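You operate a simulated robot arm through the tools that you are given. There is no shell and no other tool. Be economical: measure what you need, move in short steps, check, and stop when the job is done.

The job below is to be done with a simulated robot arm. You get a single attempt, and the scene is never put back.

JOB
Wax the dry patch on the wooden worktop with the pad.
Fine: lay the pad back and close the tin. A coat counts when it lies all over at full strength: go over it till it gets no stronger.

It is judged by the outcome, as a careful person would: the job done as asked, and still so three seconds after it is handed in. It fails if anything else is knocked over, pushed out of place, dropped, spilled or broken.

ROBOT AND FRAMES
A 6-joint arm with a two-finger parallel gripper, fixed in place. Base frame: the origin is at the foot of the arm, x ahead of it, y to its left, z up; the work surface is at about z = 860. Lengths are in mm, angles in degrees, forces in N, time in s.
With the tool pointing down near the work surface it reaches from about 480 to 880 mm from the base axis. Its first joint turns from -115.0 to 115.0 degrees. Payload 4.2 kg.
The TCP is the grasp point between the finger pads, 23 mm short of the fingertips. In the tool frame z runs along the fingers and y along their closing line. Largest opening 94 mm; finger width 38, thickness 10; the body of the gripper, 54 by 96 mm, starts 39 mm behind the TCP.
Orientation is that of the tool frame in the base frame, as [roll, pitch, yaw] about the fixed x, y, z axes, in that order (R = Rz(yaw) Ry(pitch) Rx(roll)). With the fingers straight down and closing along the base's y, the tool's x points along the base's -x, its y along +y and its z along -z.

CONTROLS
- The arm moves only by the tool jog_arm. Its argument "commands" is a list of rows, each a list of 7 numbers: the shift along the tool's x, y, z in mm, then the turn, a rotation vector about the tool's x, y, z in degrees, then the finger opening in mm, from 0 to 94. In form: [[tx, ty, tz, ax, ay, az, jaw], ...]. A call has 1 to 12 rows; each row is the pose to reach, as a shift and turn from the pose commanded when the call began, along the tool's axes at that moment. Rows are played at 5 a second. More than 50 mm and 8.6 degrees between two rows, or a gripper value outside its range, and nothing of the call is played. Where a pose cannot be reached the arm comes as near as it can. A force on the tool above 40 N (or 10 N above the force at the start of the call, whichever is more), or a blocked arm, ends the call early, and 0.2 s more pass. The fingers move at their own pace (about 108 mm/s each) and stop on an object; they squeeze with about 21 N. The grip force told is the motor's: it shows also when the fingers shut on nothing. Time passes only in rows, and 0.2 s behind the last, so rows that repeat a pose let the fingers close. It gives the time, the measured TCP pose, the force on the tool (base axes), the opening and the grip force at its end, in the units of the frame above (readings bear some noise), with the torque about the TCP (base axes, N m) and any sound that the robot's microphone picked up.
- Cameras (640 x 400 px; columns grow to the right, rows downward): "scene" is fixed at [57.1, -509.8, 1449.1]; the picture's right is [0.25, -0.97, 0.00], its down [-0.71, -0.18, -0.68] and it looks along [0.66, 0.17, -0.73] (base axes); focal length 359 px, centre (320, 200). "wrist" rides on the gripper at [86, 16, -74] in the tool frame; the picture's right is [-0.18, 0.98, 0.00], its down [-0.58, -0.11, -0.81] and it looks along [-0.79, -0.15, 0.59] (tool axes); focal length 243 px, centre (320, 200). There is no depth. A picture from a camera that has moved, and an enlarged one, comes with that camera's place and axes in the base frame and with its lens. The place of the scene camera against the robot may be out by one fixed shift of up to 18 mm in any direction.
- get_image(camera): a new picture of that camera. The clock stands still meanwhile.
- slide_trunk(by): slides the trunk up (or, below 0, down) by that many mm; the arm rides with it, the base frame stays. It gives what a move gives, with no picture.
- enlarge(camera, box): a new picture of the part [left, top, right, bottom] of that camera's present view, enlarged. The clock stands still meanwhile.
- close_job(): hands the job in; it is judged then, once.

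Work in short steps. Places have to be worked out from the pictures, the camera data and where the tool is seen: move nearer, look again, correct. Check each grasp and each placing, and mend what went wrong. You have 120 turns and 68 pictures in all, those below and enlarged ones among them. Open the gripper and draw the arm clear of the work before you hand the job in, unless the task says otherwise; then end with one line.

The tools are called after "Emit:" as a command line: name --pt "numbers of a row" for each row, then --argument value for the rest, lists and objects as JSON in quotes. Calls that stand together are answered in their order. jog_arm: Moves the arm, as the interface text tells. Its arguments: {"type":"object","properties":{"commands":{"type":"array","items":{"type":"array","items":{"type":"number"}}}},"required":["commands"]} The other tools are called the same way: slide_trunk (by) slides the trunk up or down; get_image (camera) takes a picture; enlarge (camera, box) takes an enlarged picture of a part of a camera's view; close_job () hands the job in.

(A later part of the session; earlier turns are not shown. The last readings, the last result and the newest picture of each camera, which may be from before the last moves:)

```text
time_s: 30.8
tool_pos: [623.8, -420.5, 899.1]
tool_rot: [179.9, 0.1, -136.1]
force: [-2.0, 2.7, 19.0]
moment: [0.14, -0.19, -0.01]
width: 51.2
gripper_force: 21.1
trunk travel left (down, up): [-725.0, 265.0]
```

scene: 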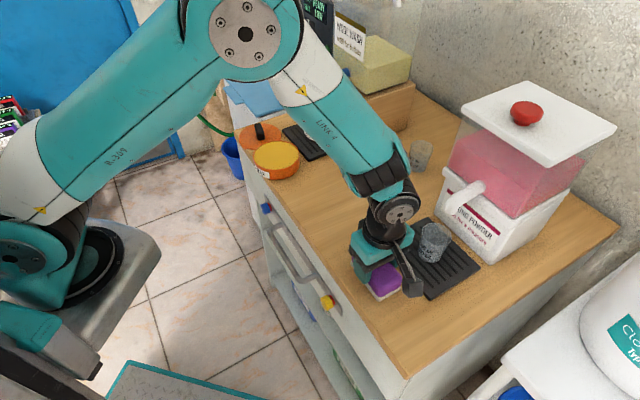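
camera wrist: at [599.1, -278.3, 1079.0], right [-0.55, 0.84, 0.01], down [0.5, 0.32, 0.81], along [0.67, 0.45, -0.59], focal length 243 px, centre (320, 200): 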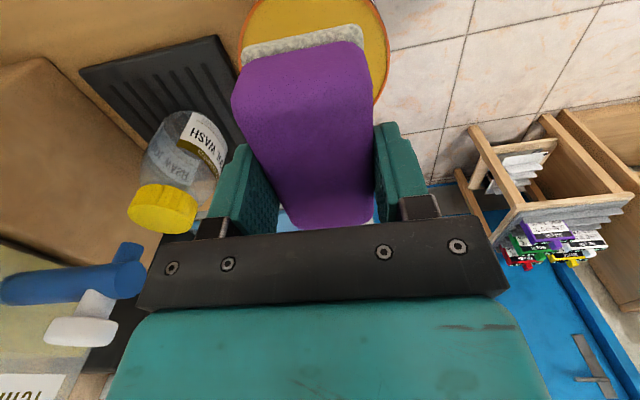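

In contact at 19 N. I'll make a short test stroke across (±40 mm), then look at the result.

Emit:
jog_arm --pt "0 -20 0 0 0 0 35" --pt "0 -40 0 0 0 0 35" --pt "0 -20 0 0 0 0 35" --pt "0 0 0 0 0 0 35" --pt "0 20 0 0 0 0 35" --pt "0 40 0 0 0 0 35" --pt "0 40 -5 0 0 0 35" --pt "0 100 -40 0 0 0 35"

Emit:
enlarge --camera "scene" --box '[260, 125, 452, 245]'

```text
refused: row 8 steps farther than a row can; nothing moved
```

```text
3.33 times, centred on (356, 185) of scene
camera zoom: at [57.1, -509.8, 1449.1], right [0.25, -0.97, 0.0], down [-0.71, -0.18, -0.68], along [0.66, 0.17, -0.73], focal length 1198 px, centre (200, 250)
```

zoom: 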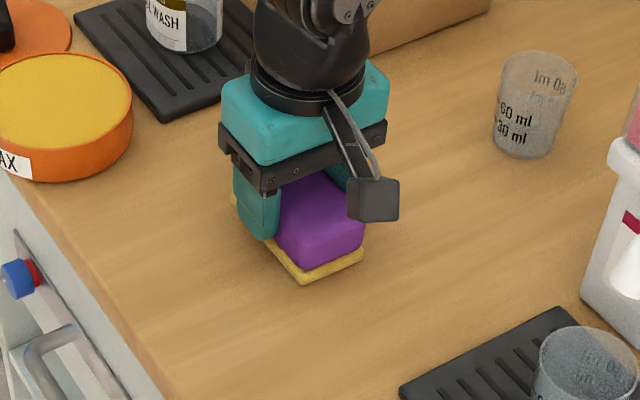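

Emit:
jog_arm --pt "0 -20 0 0 0 0 35" --pt "0 -40 0 0 0 0 35" --pt "0 -20 0 0 0 0 35" --pt "0 0 0 0 0 0 35" --pt "0 20 0 0 0 0 35" --pt "0 40 0 0 0 0 35" --pt "0 40 -8 0 0 0 35" --pt "0 40 -50 0 0 0 35" --pt "45 50 -65 0 0 0 35" --pt "90 60 -80 0 0 0 35" --pt "135 60 -80 0 0 0 35" --pt "180 60 -80 0 0 0 35"

Emit:
enlarge --camera "scene" --box '[260, 125, 452, 245]'

Emit:
get_image --camera "wrist"

```text
time_s: 33.4
tool_pos: [453.4, -501.5, 975.2]
tool_rot: [179.7, 0.0, -135.9]
force: [0.5, -0.4, -0.6]
moment: [0.01, -0.03, 0.02]
width: 51.6
gripper_force: 20.5
trunk travel left (down, up): [-725.0, 265.0]
```

```text
3.33 times, centred on (356, 185) of scene
camera zoom: at [57.1, -509.8, 1449.1], right [0.25, -0.97, 0.0], down [-0.71, -0.18, -0.68], along [0.66, 0.17, -0.73], focal length 1198 px, centre (200, 250)
```

zoom: 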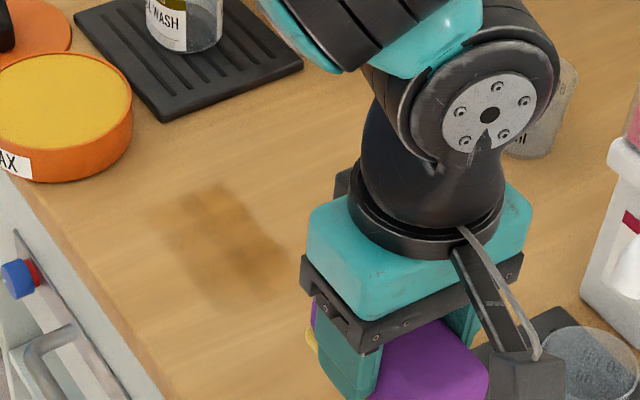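

```text
25 pictures are left
camera wrist: at [380.0, -550.9, 1049.1], right [-0.55, 0.83, 0.01], down [0.5, 0.32, 0.81], along [0.67, 0.45, -0.59], focal length 243 px, centre (320, 200)
```

wrist: 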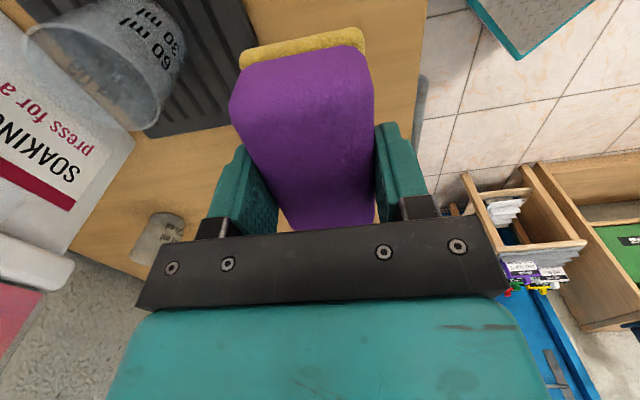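

The wax shows as a darker coat. The arm hides part of it, so I'll move back over the tin, where I need to reload anyway, and view the whole patch.

Emit:
jog_arm --pt "-43 5 -10 0 0 0 35" --pt "-86 11 -20 0 0 0 35" --pt "-129 16 -20 0 0 0 35" --pt "-172 22 -20 0 0 0 35" --pt "-215 28 -20 0 0 0 35" --pt "-258 33 -20 0 0 0 35" --pt "-301 39 -20 0 0 0 35" --pt "-344 44 -20 0 0 0 35"

Emit:
enlarge --camera "scene" --box '[260, 125, 452, 245]'

```text
time_s: 35.2
tool_pos: [667.1, -233.5, 996.6]
tool_rot: [179.7, 0.2, -136.2]
force: [-0.4, -0.4, 0.2]
moment: [0.02, -0.03, 0.0]
width: 51.4
gripper_force: 20.9
trunk travel left (down, up): [-725.0, 265.0]
```

```text
3.33 times, centred on (356, 185) of scene
camera zoom: at [57.1, -509.8, 1449.1], right [0.25, -0.97, 0.0], down [-0.71, -0.18, -0.68], along [0.66, 0.17, -0.73], focal length 1198 px, centre (200, 250)
```

zoom: 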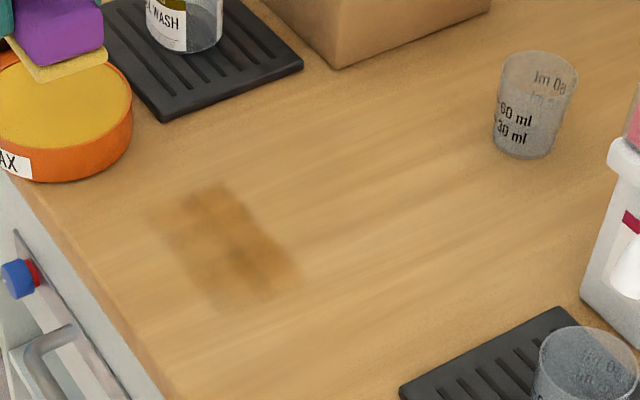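

The coat is only on the left part of what I wiped: the start point (about 622,-421) stayed bare. So the dry patch lies further toward the near edge, around (590,-375). I'll dip again, then sweep that area.

Emit:
jog_arm --pt "-3 0 30 0 0 0 35" --pt "-3 0 58 0 0 0 35" --pt "-3 0 64 0 0 0 35" --pt "-3 0 66 0 0 0 35"

```text
time_s: 36.2
tool_pos: [670.8, -231.8, 930.7]
tool_rot: [179.8, 0.1, -136.0]
force: [-4.0, 0.3, 13.4]
moment: [-0.13, 0.02, -0.03]
width: 51.2
gripper_force: 21.7
trunk travel left (down, up): [-725.0, 265.0]
```

Emit:
jog_arm --pt "0 0 -20 0 0 0 35" --pt "0 0 -40 0 0 0 35" --pt "32 -15 -40 0 0 0 35" --pt "64 -30 -40 0 0 0 35" --pt "96 -45 -30 0 0 0 35" --pt "128 -59 -10 0 0 0 35" --pt "128 -59 20 0 0 0 35" --pt "128 -59 30 0 0 0 35" --pt "128 -59 32 0 0 0 35" --pt "128 -59 33 0 0 0 35"

```text
time_s: 38.4
tool_pos: [620.8, -361.9, 898.4]
tool_rot: [179.8, 0.1, -136.0]
force: [-1.5, -0.4, 3.4]
moment: [-0.06, -0.05, -0.04]
width: 51.5
gripper_force: 20.9
trunk travel left (down, up): [-725.0, 265.0]
```

Light contact. I'll press 1.5 mm more and sweep: toward the near edge and back, shift along, repeat.

Emit:
jog_arm --pt "0 0 1.5 0 0 0 35" --pt "0 25 1.5 0 0 0 35" --pt "0 50 1.5 0 0 0 35" --pt "0 25 1.5 0 0 0 35" --pt "0 0 1.5 0 0 0 35" --pt "30 0 1.5 0 0 0 35" --pt "60 0 1.5 0 0 0 35" --pt "60 25 1.5 0 0 0 35" --pt "60 50 1.5 0 0 0 35" --pt "60 25 1.5 0 0 0 35" --pt "60 0 1.5 0 0 0 35"

Emit:
jog_arm --pt "0 0 -10 0 0 0 35" --pt "0 20 -50 0 0 0 35" --pt "-45 20 -70 0 0 0 35" --pt "-90 40 -90 0 0 0 35" --pt "-135 45 -90 0 0 0 35" --pt "-180 55 -90 0 0 0 35"

Emit:
enlarge --camera "scene" --box '[260, 125, 452, 245]'

```text
time_s: 40.8
tool_pos: [573.5, -400.9, 897.5]
tool_rot: [179.6, 0.1, -136.0]
force: [-8.7, 9.5, 26.6]
moment: [0.12, 0.2, -0.06]
width: 51.6
gripper_force: 20.7
trunk travel left (down, up): [-725.0, 265.0]
```

```text
refused: row 4 steps farther than a row can; nothing moved
```

```text
3.33 times, centred on (356, 185) of scene
camera zoom: at [57.1, -509.8, 1449.1], right [0.25, -0.97, 0.0], down [-0.71, -0.18, -0.68], along [0.66, 0.17, -0.73], focal length 1198 px, centre (200, 250)
```

zoom: 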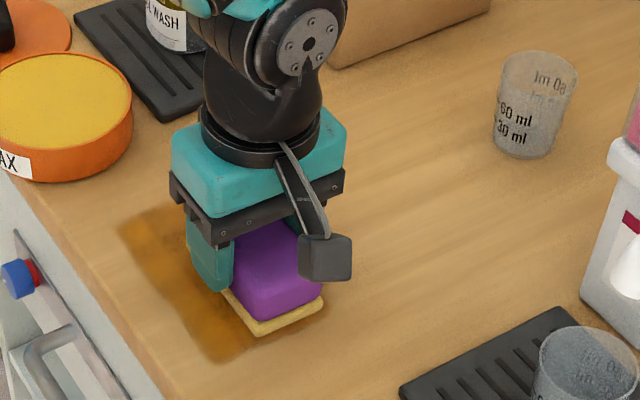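

The coat is stronger now. I'll lift and move aside to view it.

Emit:
jog_arm --pt "0 0 -10 0 0 0 35" --pt "0 10 -50 0 0 0 35" --pt "-40 20 -70 0 0 0 35" --pt "-80 30 -90 0 0 0 35" --pt "-125 40 -90 0 0 0 35" --pt "-170 50 -90 0 0 0 35" --pt "-188 60 -90 0 0 0 35"

Emit:
enlarge --camera "scene" --box '[260, 135, 420, 235]'

```text
time_s: 42.4
tool_pos: [674.0, -231.2, 986.2]
tool_rot: [179.7, 0.0, -136.0]
force: [0.6, 0.1, 0.3]
moment: [0.0, -0.02, -0.02]
width: 51.2
gripper_force: 21.2
trunk travel left (down, up): [-725.0, 265.0]
```

```text
4.00 times, centred on (340, 185) of scene
camera zoom: at [57.1, -509.8, 1449.1], right [0.25, -0.97, 0.0], down [-0.71, -0.18, -0.68], along [0.66, 0.17, -0.73], focal length 1437 px, centre (240, 260)
```

zoom: 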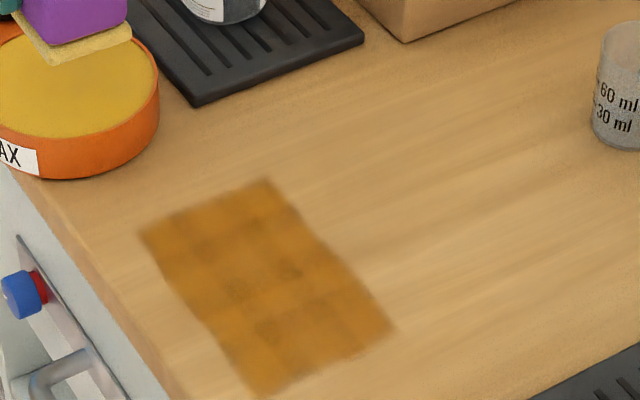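

A clear rectangle emerges: s from -289 to -425 and d from 36 to 122 in my table frame. The -s end coincides with where my sweep stopped, so it may extend. I'll reload and go over all of it again, further along.

Emit:
jog_arm --pt "2 0 30 0 0 0 35" --pt "2 0 50 0 0 0 35" --pt "2 0 54 0 0 0 35" --pt "2 0 56 0 0 0 35"

```text
time_s: 43.4
tool_pos: [672.0, -230.1, 931.2]
tool_rot: [179.6, 0.1, -136.0]
force: [0.1, -0.3, -0.1]
moment: [0.02, -0.01, 0.01]
width: 51.4
gripper_force: 20.6
trunk travel left (down, up): [-725.0, 265.0]
```

Emit:
jog_arm --pt "0 0 2 0 0 0 35" --pt "0 0 3 0 0 0 35"

```text
time_s: 44.0
tool_pos: [670.1, -231.3, 930.5]
tool_rot: [179.9, 0.2, -135.9]
force: [0.4, 3.5, 25.1]
moment: [-0.13, 0.32, -0.03]
width: 51.3
gripper_force: 20.7
trunk travel left (down, up): [-725.0, 265.0]
```

Loaded. I'll carry it to the far (-s) end at s=-425, d=100.

Emit:
jog_arm --pt "0 0 -20 0 0 0 35" --pt "0 0 -40 0 0 0 35" --pt "45 -12 -40 0 0 0 35" --pt "90 -24 -40 0 0 0 35" --pt "135 -36 -30 0 0 0 35" --pt "180 -48 -20 0 0 0 35" --pt "220 -59 0 0 0 0 35" --pt "233 -59 20 0 0 0 35" --pt "233 -59 30 0 0 0 35" --pt "233 -59 32.5 0 0 0 35"

```text
time_s: 46.2
tool_pos: [542.4, -436.1, 896.3]
tool_rot: [179.9, 0.1, -136.0]
force: [-5.3, 2.9, 17.1]
moment: [0.12, -0.12, 0.09]
width: 51.2
gripper_force: 21.0
trunk travel left (down, up): [-725.0, 265.0]
```

17 N contact. I'll sweep back and forth along the patch at three depths.

Emit:
jog_arm --pt "-20 0 0.3 0 0 0 35" --pt "-40 0 0.3 0 0 0 35" --pt "-60 0 0.3 0 0 0 35" --pt "-80 0 0.3 0 0 0 35" --pt "-100 0 0.3 0 0 0 35" --pt "-110 12 0.3 0 0 0 35" --pt "-110 25 0.3 0 0 0 35" --pt "-85 25 0.3 0 0 0 35" --pt "-60 25 0.3 0 0 0 35" --pt "-35 25 0.3 0 0 0 35" --pt "-10 25 0.3 0 0 0 35" --pt "0 45 0.3 0 0 0 35"

Emit:
jog_arm --pt "-25 0 0.3 0 0 0 35" --pt "-50 0 0.3 0 0 0 35" --pt "-75 0 0.3 0 0 0 35" --pt "-100 0 0.3 0 0 0 35" --pt "-110 0 0.3 0 0 0 35" --pt "-110 0 -10 0 0 0 35" --pt "-110 0 -50 0 0 0 35" --pt "-150 0 -80 0 0 0 35" --pt "-190 5 -90 0 0 0 35" --pt "-233 10 -90 0 0 0 35"

Emit:
enlarge --camera "scene" --box '[260, 155, 420, 255]'

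```text
time_s: 48.8
tool_pos: [512.5, -400.5, 894.9]
tool_rot: [179.6, 0.2, -136.0]
force: [0.5, 0.3, 0.3]
moment: [0.02, 0.02, 0.04]
width: 51.4
gripper_force: 21.0
trunk travel left (down, up): [-725.0, 265.0]
```

```text
time_s: 51.0
tool_pos: [671.8, -232.6, 986.4]
tool_rot: [179.7, 0.1, -136.1]
force: [0.5, -0.7, -0.3]
moment: [0.06, -0.02, 0.06]
width: 51.2
gripper_force: 20.9
trunk travel left (down, up): [-725.0, 265.0]
```

```text
4.00 times, centred on (340, 205) of scene
camera zoom: at [57.1, -509.8, 1449.1], right [0.25, -0.97, 0.0], down [-0.71, -0.18, -0.68], along [0.66, 0.17, -0.73], focal length 1437 px, centre (240, 180)
```

zoom: 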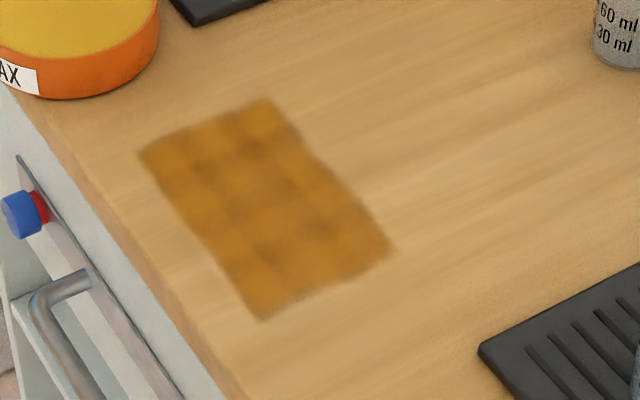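

The boundaries are unchanged, so the patch is that rectangle (about 136 x 86 mm). The last part of the sweep had lost contact, and the coat is still a bit uneven. I'll reload and go over it again, checking force.

Emit:
jog_arm --pt "0 0 30 0 0 0 35" --pt "0 0 50 0 0 0 35" --pt "0 0 56 0 0 0 35" --pt "0 0 58 0 0 0 35"

Emit:
jog_arm --pt "0 0 1 0 0 0 35" --pt "0 0 1.5 0 0 0 35"

```text
time_s: 52.0
tool_pos: [671.3, -232.9, 926.4]
tool_rot: [179.7, 0.1, -136.0]
force: [-2.9, 2.3, 5.2]
moment: [-0.05, -0.03, 0.0]
width: 51.5
gripper_force: 21.2
trunk travel left (down, up): [-725.0, 265.0]
```

```text
time_s: 52.6
tool_pos: [671.9, -233.4, 927.7]
tool_rot: [179.8, 0.1, -136.0]
force: [-4.9, 0.7, 19.8]
moment: [-0.06, 0.06, 0.01]
width: 51.4
gripper_force: 20.9
trunk travel left (down, up): [-725.0, 265.0]
```

The pad has slid up about 3 mm in the grip, which is fine. I'll carry it to the patch again.

Emit:
jog_arm --pt "0 0 -20 0 0 0 35" --pt "0 0 -40 0 0 0 35" --pt "45 -12 -40 0 0 0 35" --pt "90 -24 -40 0 0 0 35" --pt "135 -36 -30 0 0 0 35" --pt "170 -48 -20 0 0 0 35" --pt "203 -55 0 0 0 0 35" --pt "203 -55 20 0 0 0 35" --pt "203 -55 30 0 0 0 35" --pt "203 -55 33 0 0 0 35"

Emit:
jog_arm --pt "0 0 0.7 0 0 0 35"

```text
time_s: 54.8
tool_pos: [564.3, -414.8, 894.0]
tool_rot: [179.7, 0.1, -136.1]
force: [0.2, 0.5, 0.4]
moment: [0.0, 0.0, -0.01]
width: 51.4
gripper_force: 21.1
trunk travel left (down, up): [-725.0, 265.0]
```

```text
time_s: 55.2
tool_pos: [564.4, -413.5, 893.4]
tool_rot: [179.8, 0.0, -135.9]
force: [-1.3, 0.9, 11.5]
moment: [0.05, -0.13, 0.02]
width: 51.2
gripper_force: 20.5
trunk travel left (down, up): [-725.0, 265.0]
```

11 N contact. I'll sweep the patch in a zigzag with slight extra pressure.

Emit:
jog_arm --pt "-20 0 0.5 0 0 0 35" --pt "-40 0 0.5 0 0 0 35" --pt "-60 0 0.5 0 0 0 35" --pt "-77 0 0.5 0 0 0 35" --pt "-77 18 0.5 0 0 0 35" --pt "-57 18 0.5 0 0 0 35" --pt "-37 18 0.5 0 0 0 35" --pt "-17 18 0.5 0 0 0 35" --pt "0 18 0.5 0 0 0 35" --pt "0 36 0.5 0 0 0 35"

Emit:
jog_arm --pt "-20 0 0.5 0 0 0 35" --pt "-40 0 0.5 0 0 0 35" --pt "-60 0 0.5 0 0 0 35" --pt "-77 0 0.5 0 0 0 35" --pt "-77 0 0.5 0 0 0 35" --pt "-57 0 0.5 0 0 0 35" --pt "-37 0 0.5 0 0 0 35" --pt "-17 0 0.5 0 0 0 35" --pt "0 0 0.5 0 0 0 35"

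```text
time_s: 56.2
tool_pos: [615.4, -364.3, 894.4]
tool_rot: [180.0, 0.0, -136.2]
force: [-6.4, -1.4, 19.3]
moment: [0.33, 0.03, 0.08]
width: 51.4
gripper_force: 20.9
trunk travel left (down, up): [-725.0, 265.0]
stopped in row 4: the force on the tool passed its limit at 42 N (the readings are from after the stop); the commanded pose is now the measured one
```

```text
time_s: 57.1
tool_pos: [663.2, -322.1, 893.1]
tool_rot: [-179.8, -0.1, -136.3]
force: [-11.3, -2.5, 18.2]
moment: [0.39, 0.04, 0.11]
width: 51.3
gripper_force: 20.5
trunk travel left (down, up): [-725.0, 265.0]
stopped in row 4: the force on the tool passed its limit at 43 N (the readings are from after the stop); the commanded pose is now the measured one
```

Both sweeps stopped on force, and the second carried the pad close to the tin. I'll lift off and look.

Emit:
jog_arm --pt "0 0 -10 0 0 0 35" --pt "20 0 -50 0 0 0 35" --pt "20 0 -90 0 0 0 35"

Emit:
get_image --camera "scene"

```text
time_s: 57.9
tool_pos: [650.1, -332.0, 982.1]
tool_rot: [-179.9, -0.1, -136.3]
force: [-0.8, 0.0, -0.2]
moment: [-0.02, 0.02, -0.03]
width: 51.2
gripper_force: 20.7
trunk travel left (down, up): [-725.0, 265.0]
```

```text
20 pictures are left
```

scene: 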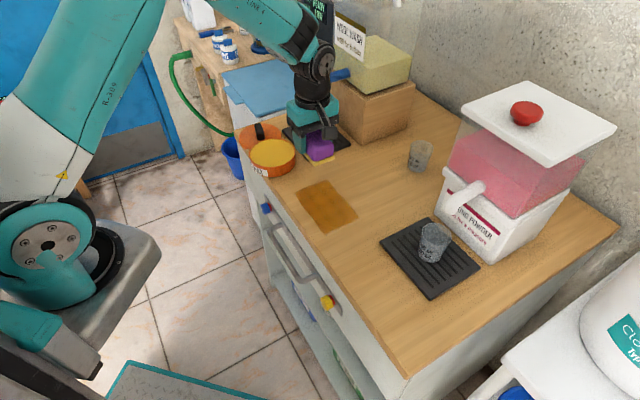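

The tin may have been nudged, so I'll compare with the earlier enlarged view.

Emit:
enlarge --camera "scene" --box '[220, 80, 380, 180]'

```text
4.00 times, centred on (300, 130) of scene
camera zoom: at [57.1, -509.8, 1449.1], right [0.25, -0.97, 0.0], down [-0.71, -0.18, -0.68], along [0.66, 0.17, -0.73], focal length 1437 px, centre (400, 480)
```

zoom: 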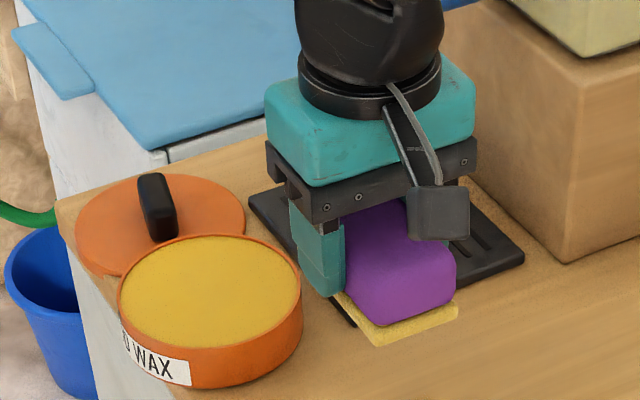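

The tin slid about 13 mm, roughly (+5,+12). I'll slide it back by the lid handle after closing it. Now the coat.

Emit:
enlarge --camera "scene" --box '[285, 170, 373, 240]'

```text
5.71 times, centred on (329, 205) of scene
camera zoom: at [57.1, -509.8, 1449.1], right [0.25, -0.97, 0.0], down [-0.71, -0.18, -0.68], along [0.66, 0.17, -0.73], focal length 2053 px, centre (269, 171)
```

zoom: 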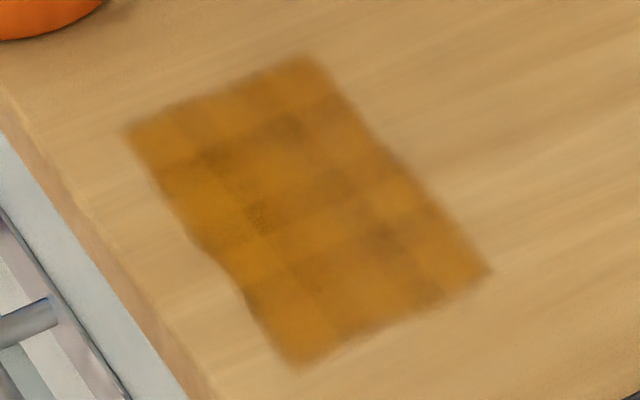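

The coat looks near-complete, but I'll go over it again with gentle pressure until nothing changes, staying clear of the tin.

Emit:
jog_arm --pt "44 1 40 0 0 0 35" --pt "44 1 75 0 0 0 35" --pt "44 1 86 0 0 0 35" --pt "44 1 88 0 0 0 35"

Emit:
jog_arm --pt "0 0 0.7 0 0 0 35"

```text
refused: row 1 steps farther than a row can; nothing moved
```

```text
time_s: 58.3
tool_pos: [647.9, -332.8, 981.5]
tool_rot: [-179.9, -0.1, -136.2]
force: [-0.5, -0.2, 0.8]
moment: [-0.03, 0.02, 0.02]
width: 51.3
gripper_force: 21.2
trunk travel left (down, up): [-725.0, 265.0]
```

Too big a first step, so I'll split it.

Emit:
jog_arm --pt "30 0 20 0 0 0 35" --pt "44 1 50 0 0 0 35" --pt "44 1 75 0 0 0 35" --pt "44 1 85 0 0 0 35" --pt "44 1 87 0 0 0 35"

Emit:
jog_arm --pt "0 0 0.7 0 0 0 35"

```text
time_s: 59.5
tool_pos: [616.7, -364.2, 895.5]
tool_rot: [-179.9, 0.0, -136.3]
force: [1.3, 0.4, -0.4]
moment: [0.01, -0.01, 0.01]
width: 51.1
gripper_force: 20.9
trunk travel left (down, up): [-725.0, 265.0]
```

```text
time_s: 59.9
tool_pos: [615.9, -364.9, 894.7]
tool_rot: [-179.9, -0.1, -136.3]
force: [0.3, 0.2, 0.4]
moment: [0.13, -0.05, 0.0]
width: 51.2
gripper_force: 20.8
trunk travel left (down, up): [-725.0, 265.0]
```

Emit:
jog_arm --pt "0 0 0.8 0 0 0 35"

Emit:
jog_arm --pt "0 18 0.2 0 0 0 35" --pt "0 36 0.2 0 0 0 35" --pt "0 18 0.2 0 0 0 35" --pt "0 0 0.2 0 0 0 35"

```text
time_s: 60.3
tool_pos: [614.1, -365.6, 893.4]
tool_rot: [-179.9, -0.2, -136.3]
force: [-3.1, 2.4, 9.8]
moment: [0.3, -0.05, 0.1]
width: 51.5
gripper_force: 21.5
trunk travel left (down, up): [-725.0, 265.0]
```

```text
time_s: 61.3
tool_pos: [615.3, -363.7, 892.4]
tool_rot: [-180.0, -0.2, -136.3]
force: [-6.4, 5.9, 15.8]
moment: [0.34, -0.01, 0.07]
width: 51.5
gripper_force: 21.2
trunk travel left (down, up): [-725.0, 265.0]
```

Good contact (16 N). I'll continue cross-strokes while stepping along the patch.

Emit:
jog_arm --pt "20 0 0 0 0 0 35" --pt "20 18 0 0 0 0 35" --pt "20 36 0 0 0 0 35" --pt "40 36 0 0 0 0 35" --pt "40 18 0 0 0 0 35" --pt "40 0 0 0 0 0 35" --pt "60 0 0 0 0 0 35" --pt "60 18 0 0 0 0 35" --pt "60 36 0 0 0 0 35" --pt "78 36 0 0 0 0 35" --pt "78 18 0 0 0 0 35" --pt "78 0 0 0 0 0 35"

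```text
time_s: 63.9
tool_pos: [558.8, -421.0, 893.2]
tool_rot: [-179.9, -0.1, -136.2]
force: [-2.5, 4.2, 10.2]
moment: [0.21, 0.15, -0.02]
width: 51.2
gripper_force: 21.1
trunk travel left (down, up): [-725.0, 265.0]
```

Contact held. Now lengthwise passes, staying within the same bounds.

Emit:
jog_arm --pt "-20 0 0 0 0 0 35" --pt "-40 0 0 0 0 0 35" --pt "-60 0 0 0 0 0 35" --pt "-75 0 0 0 0 0 35" --pt "-75 18 0 0 0 0 35" --pt "-55 18 0 0 0 0 35" --pt "-35 18 0 0 0 0 35" --pt "-15 18 0 0 0 0 35" --pt "0 18 0 0 0 0 35" --pt "0 36 0 0 0 0 35"

```text
time_s: 66.1
tool_pos: [531.6, -394.0, 892.5]
tool_rot: [-179.7, -0.2, -136.7]
force: [4.6, -9.4, 24.5]
moment: [0.31, -0.43, -0.21]
width: 51.6
gripper_force: 20.8
trunk travel left (down, up): [-725.0, 265.0]
```

Emit:
jog_arm --pt "-20 0 -0.2 0 0 0 35" --pt "-40 0 -0.2 0 0 0 35" --pt "-60 0 -0.2 0 0 0 35" --pt "-75 0 -0.2 0 0 0 35" --pt "-75 0 -0.2 0 0 0 35" --pt "-75 0 -10 0 0 0 35" --pt "-75 0 -50 0 0 0 35" --pt "-115 -10 -80 0 0 0 35" --pt "-160 -15 -90 0 0 0 35"

Emit:
enlarge --camera "scene" --box '[285, 170, 373, 240]'

```text
refused: row 8 steps farther than a row can; nothing moved
```

```text
5.71 times, centred on (329, 205) of scene
camera zoom: at [57.1, -509.8, 1449.1], right [0.25, -0.97, 0.0], down [-0.71, -0.18, -0.68], along [0.66, 0.17, -0.73], focal length 2053 px, centre (269, 171)
```

zoom: 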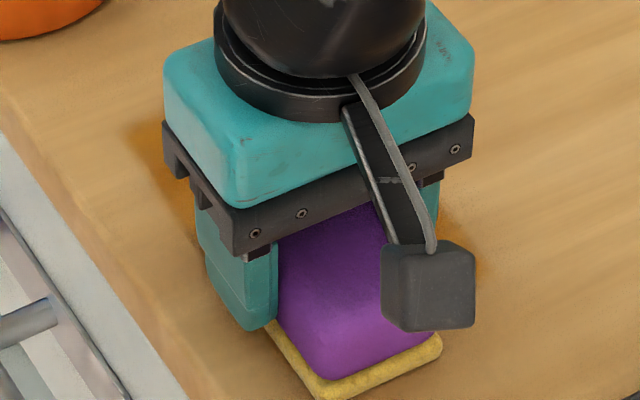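

That had one step too long. I'll finish the pass with smaller steps, then lift off and look.

Emit:
jog_arm --pt "-20 0 -0.2 0 0 0 35" --pt "-40 0 -0.2 0 0 0 35" --pt "-60 0 -0.2 0 0 0 35" --pt "-75 0 -0.2 0 0 0 35" --pt "-75 0 -10 0 0 0 35" --pt "-75 0 -50 0 0 0 35" --pt "-105 -5 -80 0 0 0 35" --pt "-140 -10 -90 0 0 0 35" --pt "-180 -10 -90 0 0 0 35"

Emit:
enlarge --camera "scene" --box '[285, 170, 373, 240]'

```text
time_s: 68.1
tool_pos: [671.0, -276.4, 981.6]
tool_rot: [-179.8, -0.1, -136.4]
force: [0.4, -1.3, 0.2]
moment: [0.02, 0.02, 0.03]
width: 51.5
gripper_force: 20.9
trunk travel left (down, up): [-725.0, 265.0]
```

```text
5.71 times, centred on (329, 205) of scene
camera zoom: at [57.1, -509.8, 1449.1], right [0.25, -0.97, 0.0], down [-0.71, -0.18, -0.68], along [0.66, 0.17, -0.73], focal length 2053 px, centre (269, 171)
```

zoom: 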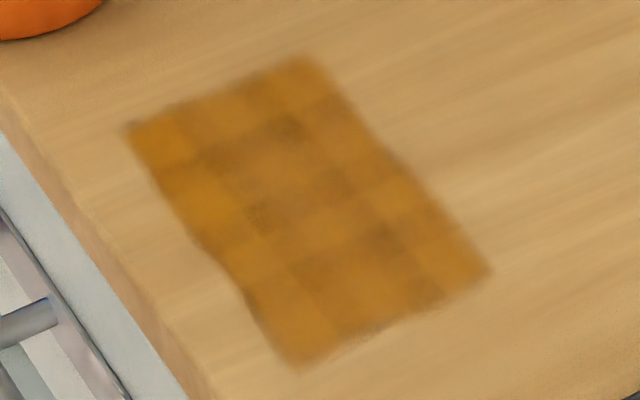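

There's no visible change from the previous look: the coat is complete and saturated over the whole rectangle. Now I'll carry the pad back to its original place.

Emit:
jog_arm --pt "43 0 -10 0 0 0 35" --pt "86 0 -10 0 0 0 35" --pt "129 1 -10 0 0 0 35" --pt "172 1 -10 0 0 0 35" --pt "215 1 -10 0 0 0 35" --pt "258 1.5 -10 0 0 0 35" --pt "301 1.8 0 0 0 0 35" --pt "341.4 1.8 10 0 0 -0.3 35" --pt "341.4 1.8 45 0 0 -0.3 35" --pt "341.4 1.8 75 0 0 -0.3 35"

Emit:
enlarge --camera "scene" --box '[320, 200, 480, 300]'

```text
time_s: 70.3
tool_pos: [425.3, -510.4, 907.8]
tool_rot: [-180.0, -0.1, -136.0]
force: [-0.7, 1.5, -0.5]
moment: [-0.01, 0.0, 0.02]
width: 51.3
gripper_force: 21.2
trunk travel left (down, up): [-725.0, 265.0]
```

```text
4.00 times, centred on (400, 250) of scene
camera zoom: at [57.1, -509.8, 1449.1], right [0.25, -0.97, 0.0], down [-0.71, -0.18, -0.68], along [0.66, 0.17, -0.73], focal length 1437 px, centre (0, 0)
```

zoom: 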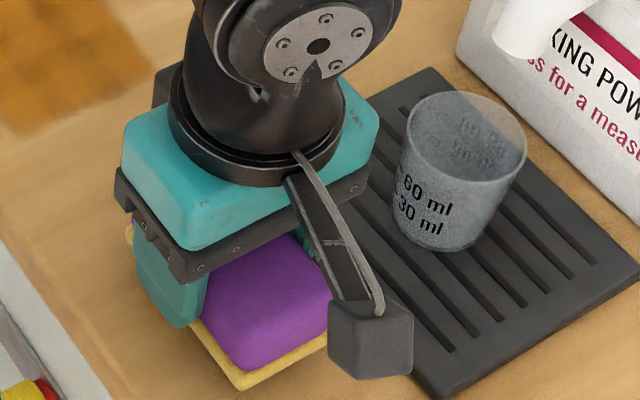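

It's aligned with its original spot. I'll lower it until it touches.

Emit:
jog_arm --pt "1.5 0 6 0 0 0 35" --pt "1.5 0 10 0 0 0 35" --pt "1.5 0 12 0 0 0 35"

Emit:
jog_arm --pt "0 0 2 0 0 0 35"

```text
time_s: 71.1
tool_pos: [422.3, -511.2, 896.7]
tool_rot: [-179.8, -0.1, -136.2]
force: [-0.2, -0.8, 0.3]
moment: [0.01, -0.02, 0.02]
width: 51.6
gripper_force: 20.9
trunk travel left (down, up): [-725.0, 265.0]
```

```text
time_s: 71.5
tool_pos: [422.3, -510.3, 894.5]
tool_rot: [-179.8, 0.0, -136.0]
force: [0.8, 0.2, -0.7]
moment: [-0.01, 0.02, -0.03]
width: 51.4
gripper_force: 21.2
trunk travel left (down, up): [-725.0, 265.0]
```

Emit:
jog_arm --pt "0 0 1.2 0 0 0 35"

Emit:
jog_arm --pt "0 0 1 0 0 0 35"

```text
time_s: 71.9
tool_pos: [422.6, -510.8, 892.1]
tool_rot: [-179.9, -0.1, -136.0]
force: [0.4, -0.4, -1.5]
moment: [-0.02, -0.01, -0.02]
width: 51.7
gripper_force: 20.8
trunk travel left (down, up): [-725.0, 265.0]
```

```text
time_s: 72.3
tool_pos: [423.1, -512.2, 892.5]
tool_rot: [-179.9, -0.2, -136.1]
force: [-1.0, 2.5, 4.3]
moment: [-0.06, 0.25, -0.06]
width: 51.7
gripper_force: 21.3
trunk travel left (down, up): [-725.0, 265.0]
```

It's touching, so I'll release and rise straight up.

Emit:
jog_arm --pt "0 0 0.5 0 0 0 35" --pt "0 0 0.5 0 0 0 60" --pt "0 0 0.5 0 0 0 84" --pt "0 0 0.5 0 0 0 84" --pt "0 0 -30 0 0 0 84" --pt "0 0 -70 0 0 0 84" --pt "0 0 -110 0 0 0 84" --pt "-45 0 -120 0 0 0 84" --pt "-90 0 -120 0 0 0 84" --pt "-135 0 -120 0 0 0 84" --pt "-180 0 -120 0 0 0 84"

Emit:
jog_arm --pt "-45 5 0 0 0 3 84" --pt "-90 10 0 0 0 6 84" --pt "-135 15 0 0 0 9 84" --pt "-180 18 0 0 0 13 84"

Emit:
get_image --camera "scene"

```text
time_s: 74.7
tool_pos: [554.5, -387.4, 1010.1]
tool_rot: [180.0, -0.1, -136.1]
force: [-0.5, 0.2, -0.4]
moment: [0.02, 0.0, 0.0]
width: 84.1
gripper_force: 0.1
trunk travel left (down, up): [-725.0, 265.0]
```

```text
time_s: 75.7
tool_pos: [668.1, -248.9, 1011.5]
tool_rot: [-179.9, -0.1, -149.3]
force: [-0.4, 0.3, 0.1]
moment: [0.0, -0.02, -0.01]
width: 84.0
gripper_force: 0.1
trunk travel left (down, up): [-725.0, 265.0]
```

```text
14 pictures are left
```

scene: 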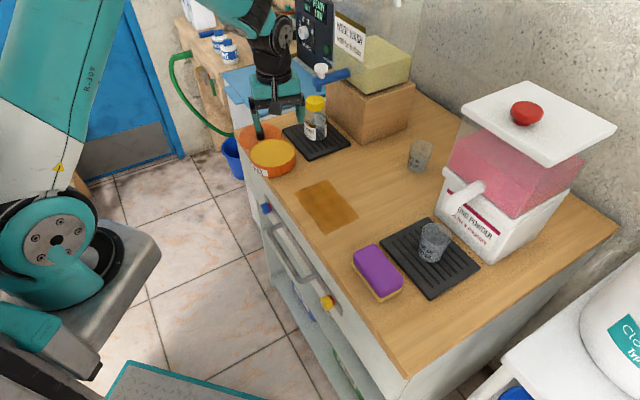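

The pad is back in its place. I'll go above the lid at (766,-153.5).

Emit:
jog_arm --pt "-33 8 0 0 0 0 70" --pt "-66 16 0 0 0 0 60" --pt "-100 24 10 0 0 0 50" --pt "-133 32 30 0 0 0 50" --pt "-133 32 65 0 0 0 50"

Emit:
get_image --camera "wrist"

Emit:
enlarge --camera "scene" --box '[220, 80, 380, 180]'

```text
time_s: 76.9
tool_pos: [768.5, -153.7, 946.9]
tool_rot: [-179.8, -0.1, -149.0]
force: [-1.2, -0.3, 0.2]
moment: [0.0, 0.01, -0.01]
width: 50.0
gripper_force: 0.1
trunk travel left (down, up): [-725.0, 265.0]
```

```text
13 pictures are left
camera wrist: at [686.6, -183.6, 1021.5], right [-0.35, 0.94, 0.0], down [0.55, 0.21, 0.81], along [0.76, 0.28, -0.59], focal length 243 px, centre (320, 200)
```

wrist: 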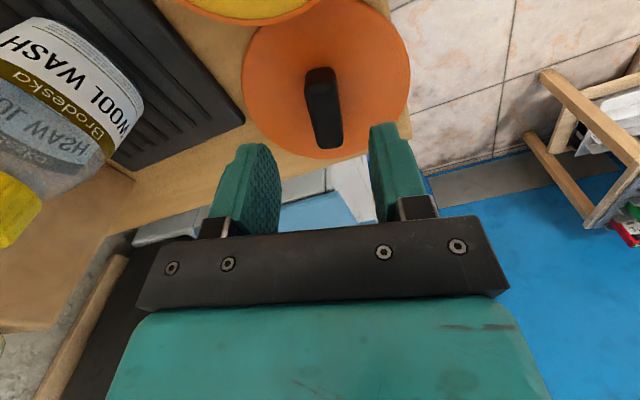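

```text
4.00 times, centred on (300, 130) of scene
camera zoom: at [57.1, -509.8, 1449.1], right [0.25, -0.97, 0.0], down [-0.71, -0.18, -0.68], along [0.66, 0.17, -0.73], focal length 1437 px, centre (400, 480)
```

zoom: 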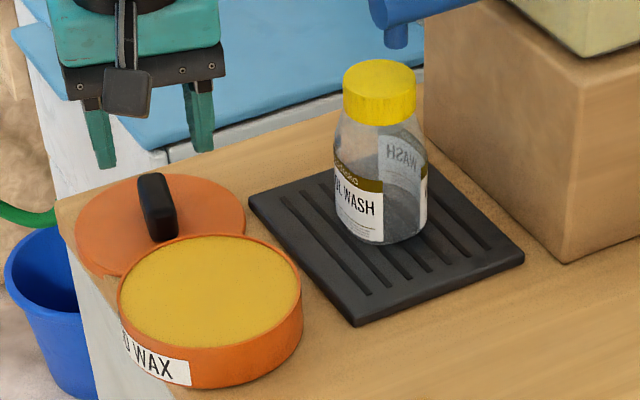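

The handle is well centred. I'll come down and grip it.

Emit:
jog_arm --pt "2 0 25 0 0 0 50" --pt "2 0 43 0 0 0 50" --pt "2 0 46 0 0 0 50" --pt "2 0 46 0 0 0 25" --pt "2 0 46 0 0 0 8" --pt "2 0 46 0 0 0 8" --pt "2 0 46 0 0 0 8"

```text
time_s: 78.5
tool_pos: [766.2, -153.3, 898.8]
tool_rot: [-179.9, -0.1, -148.9]
force: [-0.1, 0.3, 0.2]
moment: [0.0, 0.01, -0.01]
width: 18.8
gripper_force: 20.8
trunk travel left (down, up): [-725.0, 265.0]
```

Gripped. I'll lift the lid and bring it over the tin's present place; the seat should be at TCP (673,-222.5).

Emit:
jog_arm --pt "0 0 -10 0 0 0 8" --pt "0 0 -50 0 0 0 8" --pt "0 0 -90 0 0 0 8" --pt "39 -4 -90 0 0 0 8" --pt "78 -8 -90 0 0 0 8" --pt "115.5 -11.3 -90 0 0 0 8" --pt "115.5 -11.3 -65 0 0 0 8"

Emit:
enlarge --camera "scene" --box '[220, 90, 348, 170]'

Emit:
get_image --camera "wrist"

```text
time_s: 80.1
tool_pos: [671.6, -220.5, 962.9]
tool_rot: [-179.9, 0.0, -149.0]
force: [0.4, -0.1, -0.8]
moment: [0.0, 0.0, -0.01]
width: 19.2
gripper_force: 20.9
trunk travel left (down, up): [-725.0, 265.0]
```

```text
5.00 times, centred on (284, 130) of scene
camera zoom: at [57.1, -509.8, 1449.1], right [0.25, -0.97, 0.0], down [-0.71, -0.18, -0.68], along [0.66, 0.17, -0.73], focal length 1797 px, centre (500, 550)
```

zoom: 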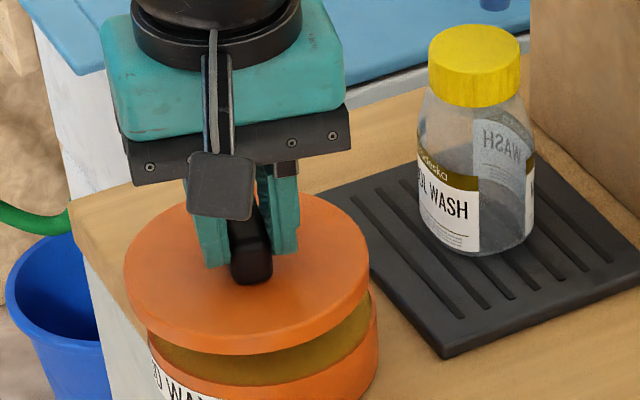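

```text
10 pictures are left
camera wrist: at [588.5, -250.7, 1038.4], right [-0.35, 0.94, 0.0], down [0.55, 0.21, 0.81], along [0.76, 0.28, -0.59], focal length 243 px, centre (320, 200)
```

wrist: 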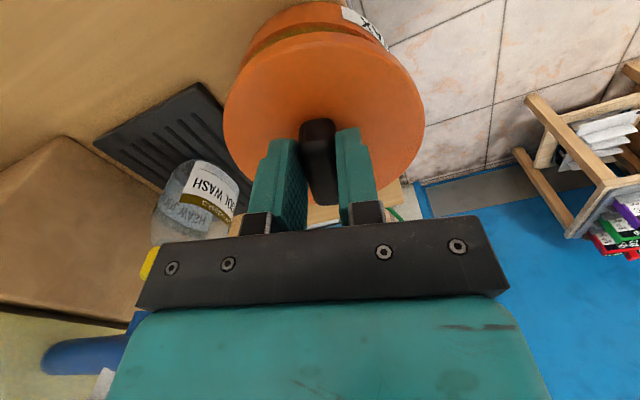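

The lid is nearly over the tin. I'll shift it about 3.5 mm, lower to just above the rim and check.

Emit:
jog_arm --pt "1 -3.5 5 0 0 0 8" --pt "1 -3.5 15 0 0 0 8" --pt "1 -3.5 22 0 0 0 8"

Emit:
enlarge --camera "scene" --box '[230, 120, 326, 180]'

```text
time_s: 80.9
tool_pos: [674.9, -225.4, 941.2]
tool_rot: [-179.9, -0.1, -149.0]
force: [-0.6, 0.0, -1.1]
moment: [0.01, 0.03, 0.0]
width: 19.0
gripper_force: 21.3
trunk travel left (down, up): [-725.0, 265.0]
```

```text
6.67 times, centred on (278, 150) of scene
camera zoom: at [57.1, -509.8, 1449.1], right [0.25, -0.97, 0.0], down [-0.71, -0.18, -0.68], along [0.66, 0.17, -0.73], focal length 2396 px, centre (600, 533)
```

zoom: 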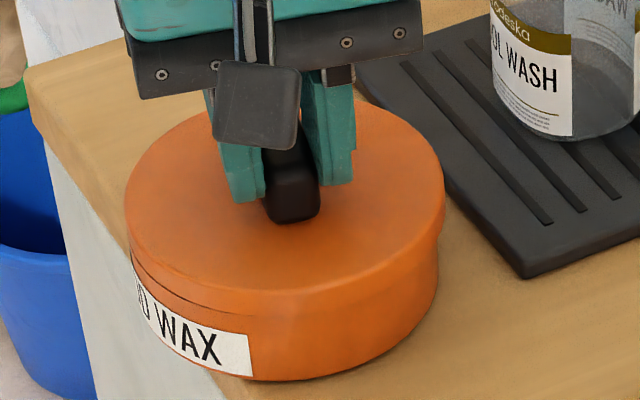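

The left and right overhangs match, so it's well aligned. I'll lower it slowly onto the rim.

Emit:
jog_arm --pt "0 0 3 0 0 0 8" --pt "0 0 5 0 0 0 8"

Emit:
jog_arm --pt "0 0 2 0 0 0 8"

```text
time_s: 81.5
tool_pos: [673.0, -225.9, 938.3]
tool_rot: [-179.9, -0.1, -149.0]
force: [0.1, 0.1, -0.5]
moment: [-0.04, 0.0, 0.02]
width: 19.1
gripper_force: 20.7
trunk travel left (down, up): [-725.0, 265.0]
```

```text
time_s: 81.9
tool_pos: [673.9, -224.5, 935.8]
tool_rot: [180.0, -0.1, -149.0]
force: [-0.3, 0.1, -0.6]
moment: [-0.02, 0.03, 0.0]
width: 19.0
gripper_force: 21.0
trunk travel left (down, up): [-725.0, 265.0]
```

Emit:
jog_arm --pt "0 0 2 0 0 0 8"

Emit:
jog_arm --pt "0 0 1.5 0 0 0 8"

Emit:
jog_arm --pt "0 0 1 0 0 0 8"

```text
time_s: 82.3
tool_pos: [672.9, -225.8, 933.6]
tool_rot: [-179.9, -0.1, -149.1]
force: [-0.5, 0.1, -0.5]
moment: [0.01, 0.01, 0.03]
width: 19.0
gripper_force: 21.3
trunk travel left (down, up): [-725.0, 265.0]
```

```text
time_s: 82.7
tool_pos: [673.1, -226.4, 934.2]
tool_rot: [-180.0, -0.1, -149.0]
force: [-0.5, -0.4, 0.2]
moment: [-0.01, -0.02, 0.02]
width: 18.9
gripper_force: 20.9
trunk travel left (down, up): [-725.0, 265.0]
```

```text
time_s: 83.1
tool_pos: [674.1, -226.7, 932.7]
tool_rot: [-179.8, -0.1, -149.1]
force: [0.8, -1.8, 3.7]
moment: [0.08, 0.02, 0.0]
width: 18.9
gripper_force: 21.1
trunk travel left (down, up): [-725.0, 265.0]
```

Contact at the original seated height. I'll press a bit to seat it.

Emit:
jog_arm --pt "0 0 1 0 0 0 8"

Emit:
jog_arm --pt "0 0 0.7 0 0 0 8"

Emit:
enlarge --camera "scene" --box '[230, 120, 326, 180]'

```text
time_s: 83.5
tool_pos: [673.1, -226.2, 931.1]
tool_rot: [-179.8, 0.0, -149.0]
force: [-1.9, -1.0, 16.9]
moment: [-0.02, 0.11, 0.0]
width: 19.1
gripper_force: 21.7
trunk travel left (down, up): [-725.0, 265.0]
```

```text
time_s: 83.9
tool_pos: [672.7, -226.5, 931.4]
tool_rot: [-179.7, 0.1, -149.0]
force: [2.1, -0.4, 25.5]
moment: [0.05, -0.1, 0.0]
width: 19.4
gripper_force: 20.8
trunk travel left (down, up): [-725.0, 265.0]
```

```text
6.67 times, centred on (278, 150) of scene
camera zoom: at [57.1, -509.8, 1449.1], right [0.25, -0.97, 0.0], down [-0.71, -0.18, -0.68], along [0.66, 0.17, -0.73], focal length 2396 px, centre (600, 533)
```

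zoom: 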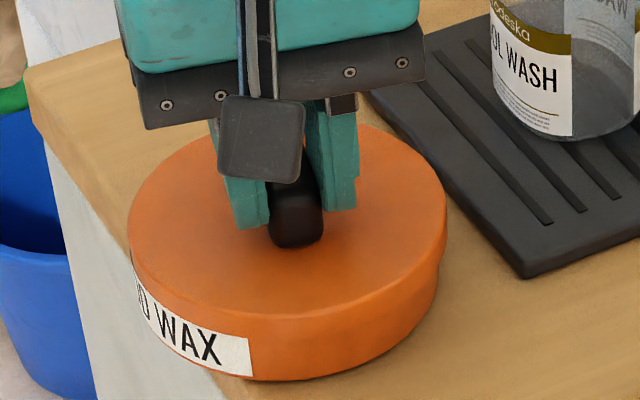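

The lid is seated flush. Compared with the first picture, the tin sits about (+6,+11) mm off. Still holding the handle, I'll ease the pressure and slide it back by that amount.

Emit:
jog_arm --pt "0 0 -0.8 0 0 0 8" --pt "2.6 -1.5 -0.8 0 0 0 8" --pt "5.2 -3 -0.8 0 0 0 8" --pt "7.8 -4.4 -0.8 0 0 0 8" --pt "10.5 -5.9 -0.8 0 0 0 8"

Emit:
enlarge --camera "scene" --box '[220, 100, 380, 200]'

```text
time_s: 85.1
tool_pos: [666.6, -234.9, 930.5]
tool_rot: [-179.8, -0.2, -148.9]
force: [2.1, 6.7, 15.9]
moment: [0.28, -0.22, 0.03]
width: 19.1
gripper_force: 21.5
trunk travel left (down, up): [-725.0, 265.0]
```

```text
4.00 times, centred on (300, 150) of scene
camera zoom: at [57.1, -509.8, 1449.1], right [0.25, -0.97, 0.0], down [-0.71, -0.18, -0.68], along [0.66, 0.17, -0.73], focal length 1437 px, centre (400, 400)
```

zoom: 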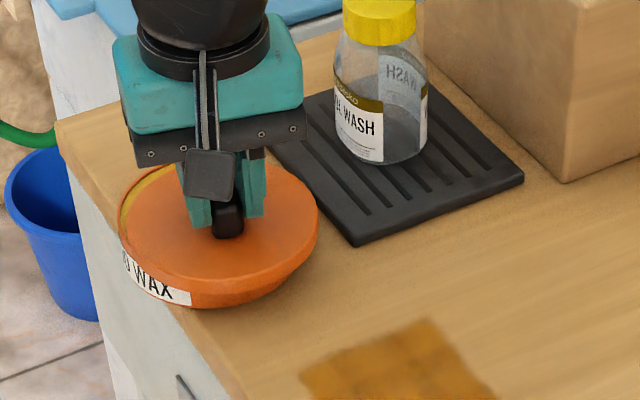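

The lid slid on the rim and the tin stayed where it was, so the lid was only resting there and hadn't engaged. I'll raise the lid slightly, realign it over the tin at (672.7,-223), and set it down.

Emit:
jog_arm --pt "0 0 -5 0 0 0 8" --pt "-6 3.5 -5 0 0 0 8" --pt "-11.3 7.1 -5 0 0 0 8" --pt "-11.3 7.1 -2 0 0 0 8" --pt "-11.3 7.1 0 0 0 0 8"

Emit:
jog_arm --pt "0 0 1 0 0 0 8"

```text
time_s: 86.3
tool_pos: [670.9, -224.7, 931.5]
tool_rot: [-179.9, -0.2, -149.1]
force: [0.3, -0.1, -1.4]
moment: [0.0, 0.02, -0.01]
width: 19.1
gripper_force: 21.0
trunk travel left (down, up): [-725.0, 265.0]
```

```text
time_s: 86.7
tool_pos: [672.9, -223.2, 931.2]
tool_rot: [-179.8, 0.1, -149.0]
force: [0.3, 2.6, 5.3]
moment: [-0.01, 0.12, -0.01]
width: 18.7
gripper_force: 20.8
trunk travel left (down, up): [-725.0, 265.0]
heard: snap
```

Snap: the lid is on properly now. I'll ease the pressure and slide tin and lid together back to the original TCP (667.3,-235.2).

Emit:
jog_arm --pt "0 0 -0.7 0 0 0 8" --pt "2.8 -1.9 -0.7 0 0 0 8" --pt "5.5 -3.7 -0.7 0 0 0 8" --pt "8.3 -5.5 -0.7 0 0 0 8" --pt "11.1 -7.4 -0.7 0 0 0 8" --pt "11.1 -7.4 -0.7 0 0 0 8"

Emit:
enlarge --camera "scene" --box '[220, 100, 380, 200]'

```text
time_s: 88.1
tool_pos: [667.3, -237.2, 930.9]
tool_rot: [-179.9, -0.1, -149.1]
force: [-0.5, -0.5, -0.7]
moment: [0.02, 0.0, -0.02]
width: 18.9
gripper_force: 21.0
trunk travel left (down, up): [-725.0, 265.0]
heard: snap
```

```text
4.00 times, centred on (300, 150) of scene
camera zoom: at [57.1, -509.8, 1449.1], right [0.25, -0.97, 0.0], down [-0.71, -0.18, -0.68], along [0.66, 0.17, -0.73], focal length 1437 px, centre (400, 400)
```

zoom: 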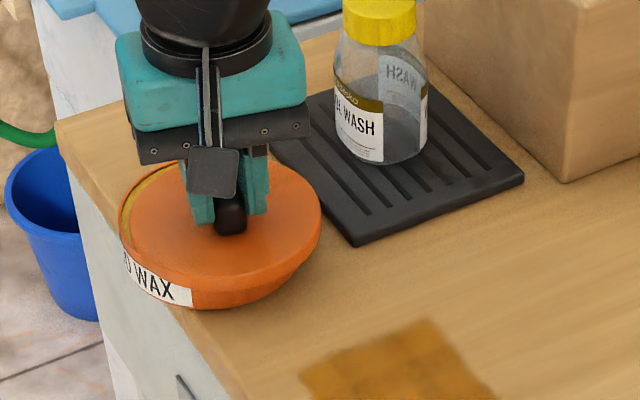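

It unlatched again and the tin didn't follow. I'll put the lid back on until it snaps, release it, then push the tin body with closed fingers.

Emit:
jog_arm --pt "0 0 -5 0 0 0 8" --pt "-5.5 3.7 -5 0 0 0 8" --pt "-11.1 7.8 -5 0 0 0 8" --pt "-11.1 7.8 -2 0 0 0 8" --pt "-11.1 7.8 0.7 0 0 0 8"

Emit:
jog_arm --pt "0 0 0.8 0 0 0 8"

```text
time_s: 89.3
tool_pos: [672.6, -223.9, 931.3]
tool_rot: [-179.8, -0.2, -149.1]
force: [0.4, -1.2, 0.5]
moment: [-0.02, 0.02, 0.02]
width: 19.0
gripper_force: 21.5
trunk travel left (down, up): [-725.0, 265.0]
```

```text
time_s: 89.7
tool_pos: [673.2, -224.2, 930.1]
tool_rot: [-179.8, 0.1, -149.1]
force: [-0.4, -0.1, 7.2]
moment: [-0.01, 0.1, -0.02]
width: 19.1
gripper_force: 20.9
trunk travel left (down, up): [-725.0, 265.0]
```

Emit:
jog_arm --pt "0 0 0.8 0 0 0 8"

Emit:
jog_arm --pt "-0.3 0.8 0.5 0 0 0 8" --pt "-0.6 1.2 0.5 0 0 0 8"

```text
time_s: 90.1
tool_pos: [672.3, -224.5, 930.4]
tool_rot: [-179.7, 0.0, -149.0]
force: [-1.6, -0.7, 23.5]
moment: [0.02, 0.18, -0.01]
width: 19.3
gripper_force: 20.6
trunk travel left (down, up): [-725.0, 265.0]
```

```text
time_s: 90.7
tool_pos: [672.9, -224.6, 928.6]
tool_rot: [-179.7, 0.2, -149.1]
force: [5.9, -6.5, 24.7]
moment: [-0.04, -0.17, -0.06]
width: 18.8
gripper_force: 21.0
trunk travel left (down, up): [-725.0, 265.0]
```

Emit:
jog_arm --pt "0 0 -5 0 0 0 8" --pt "-0.6 0.8 -5 0 0 0 8" --pt "-0.6 0.8 -2 0 0 0 8" --pt "-0.6 0.8 -1 0 0 0 8" --pt "-0.6 0.8 0 0 0 0 8"

Emit:
enlarge --camera "scene" --box '[230, 120, 326, 180]'

```text
time_s: 91.9
tool_pos: [671.5, -221.7, 929.6]
tool_rot: [-179.7, 0.0, -149.0]
force: [0.7, -1.1, 13.4]
moment: [0.07, 0.04, 0.01]
width: 19.0
gripper_force: 20.8
trunk travel left (down, up): [-725.0, 265.0]
```

```text
6.67 times, centred on (278, 150) of scene
camera zoom: at [57.1, -509.8, 1449.1], right [0.25, -0.97, 0.0], down [-0.71, -0.18, -0.68], along [0.66, 0.17, -0.73], focal length 2396 px, centre (600, 533)
```

zoom: 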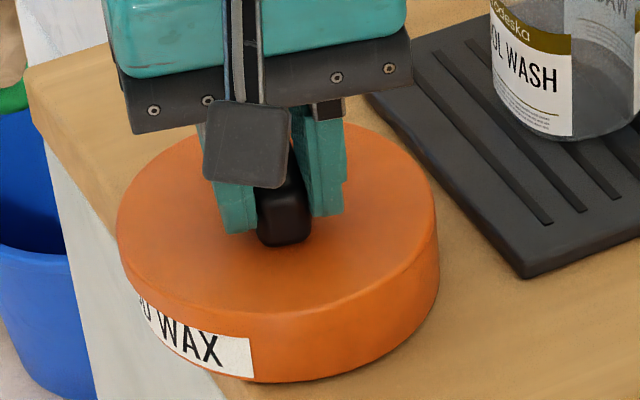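

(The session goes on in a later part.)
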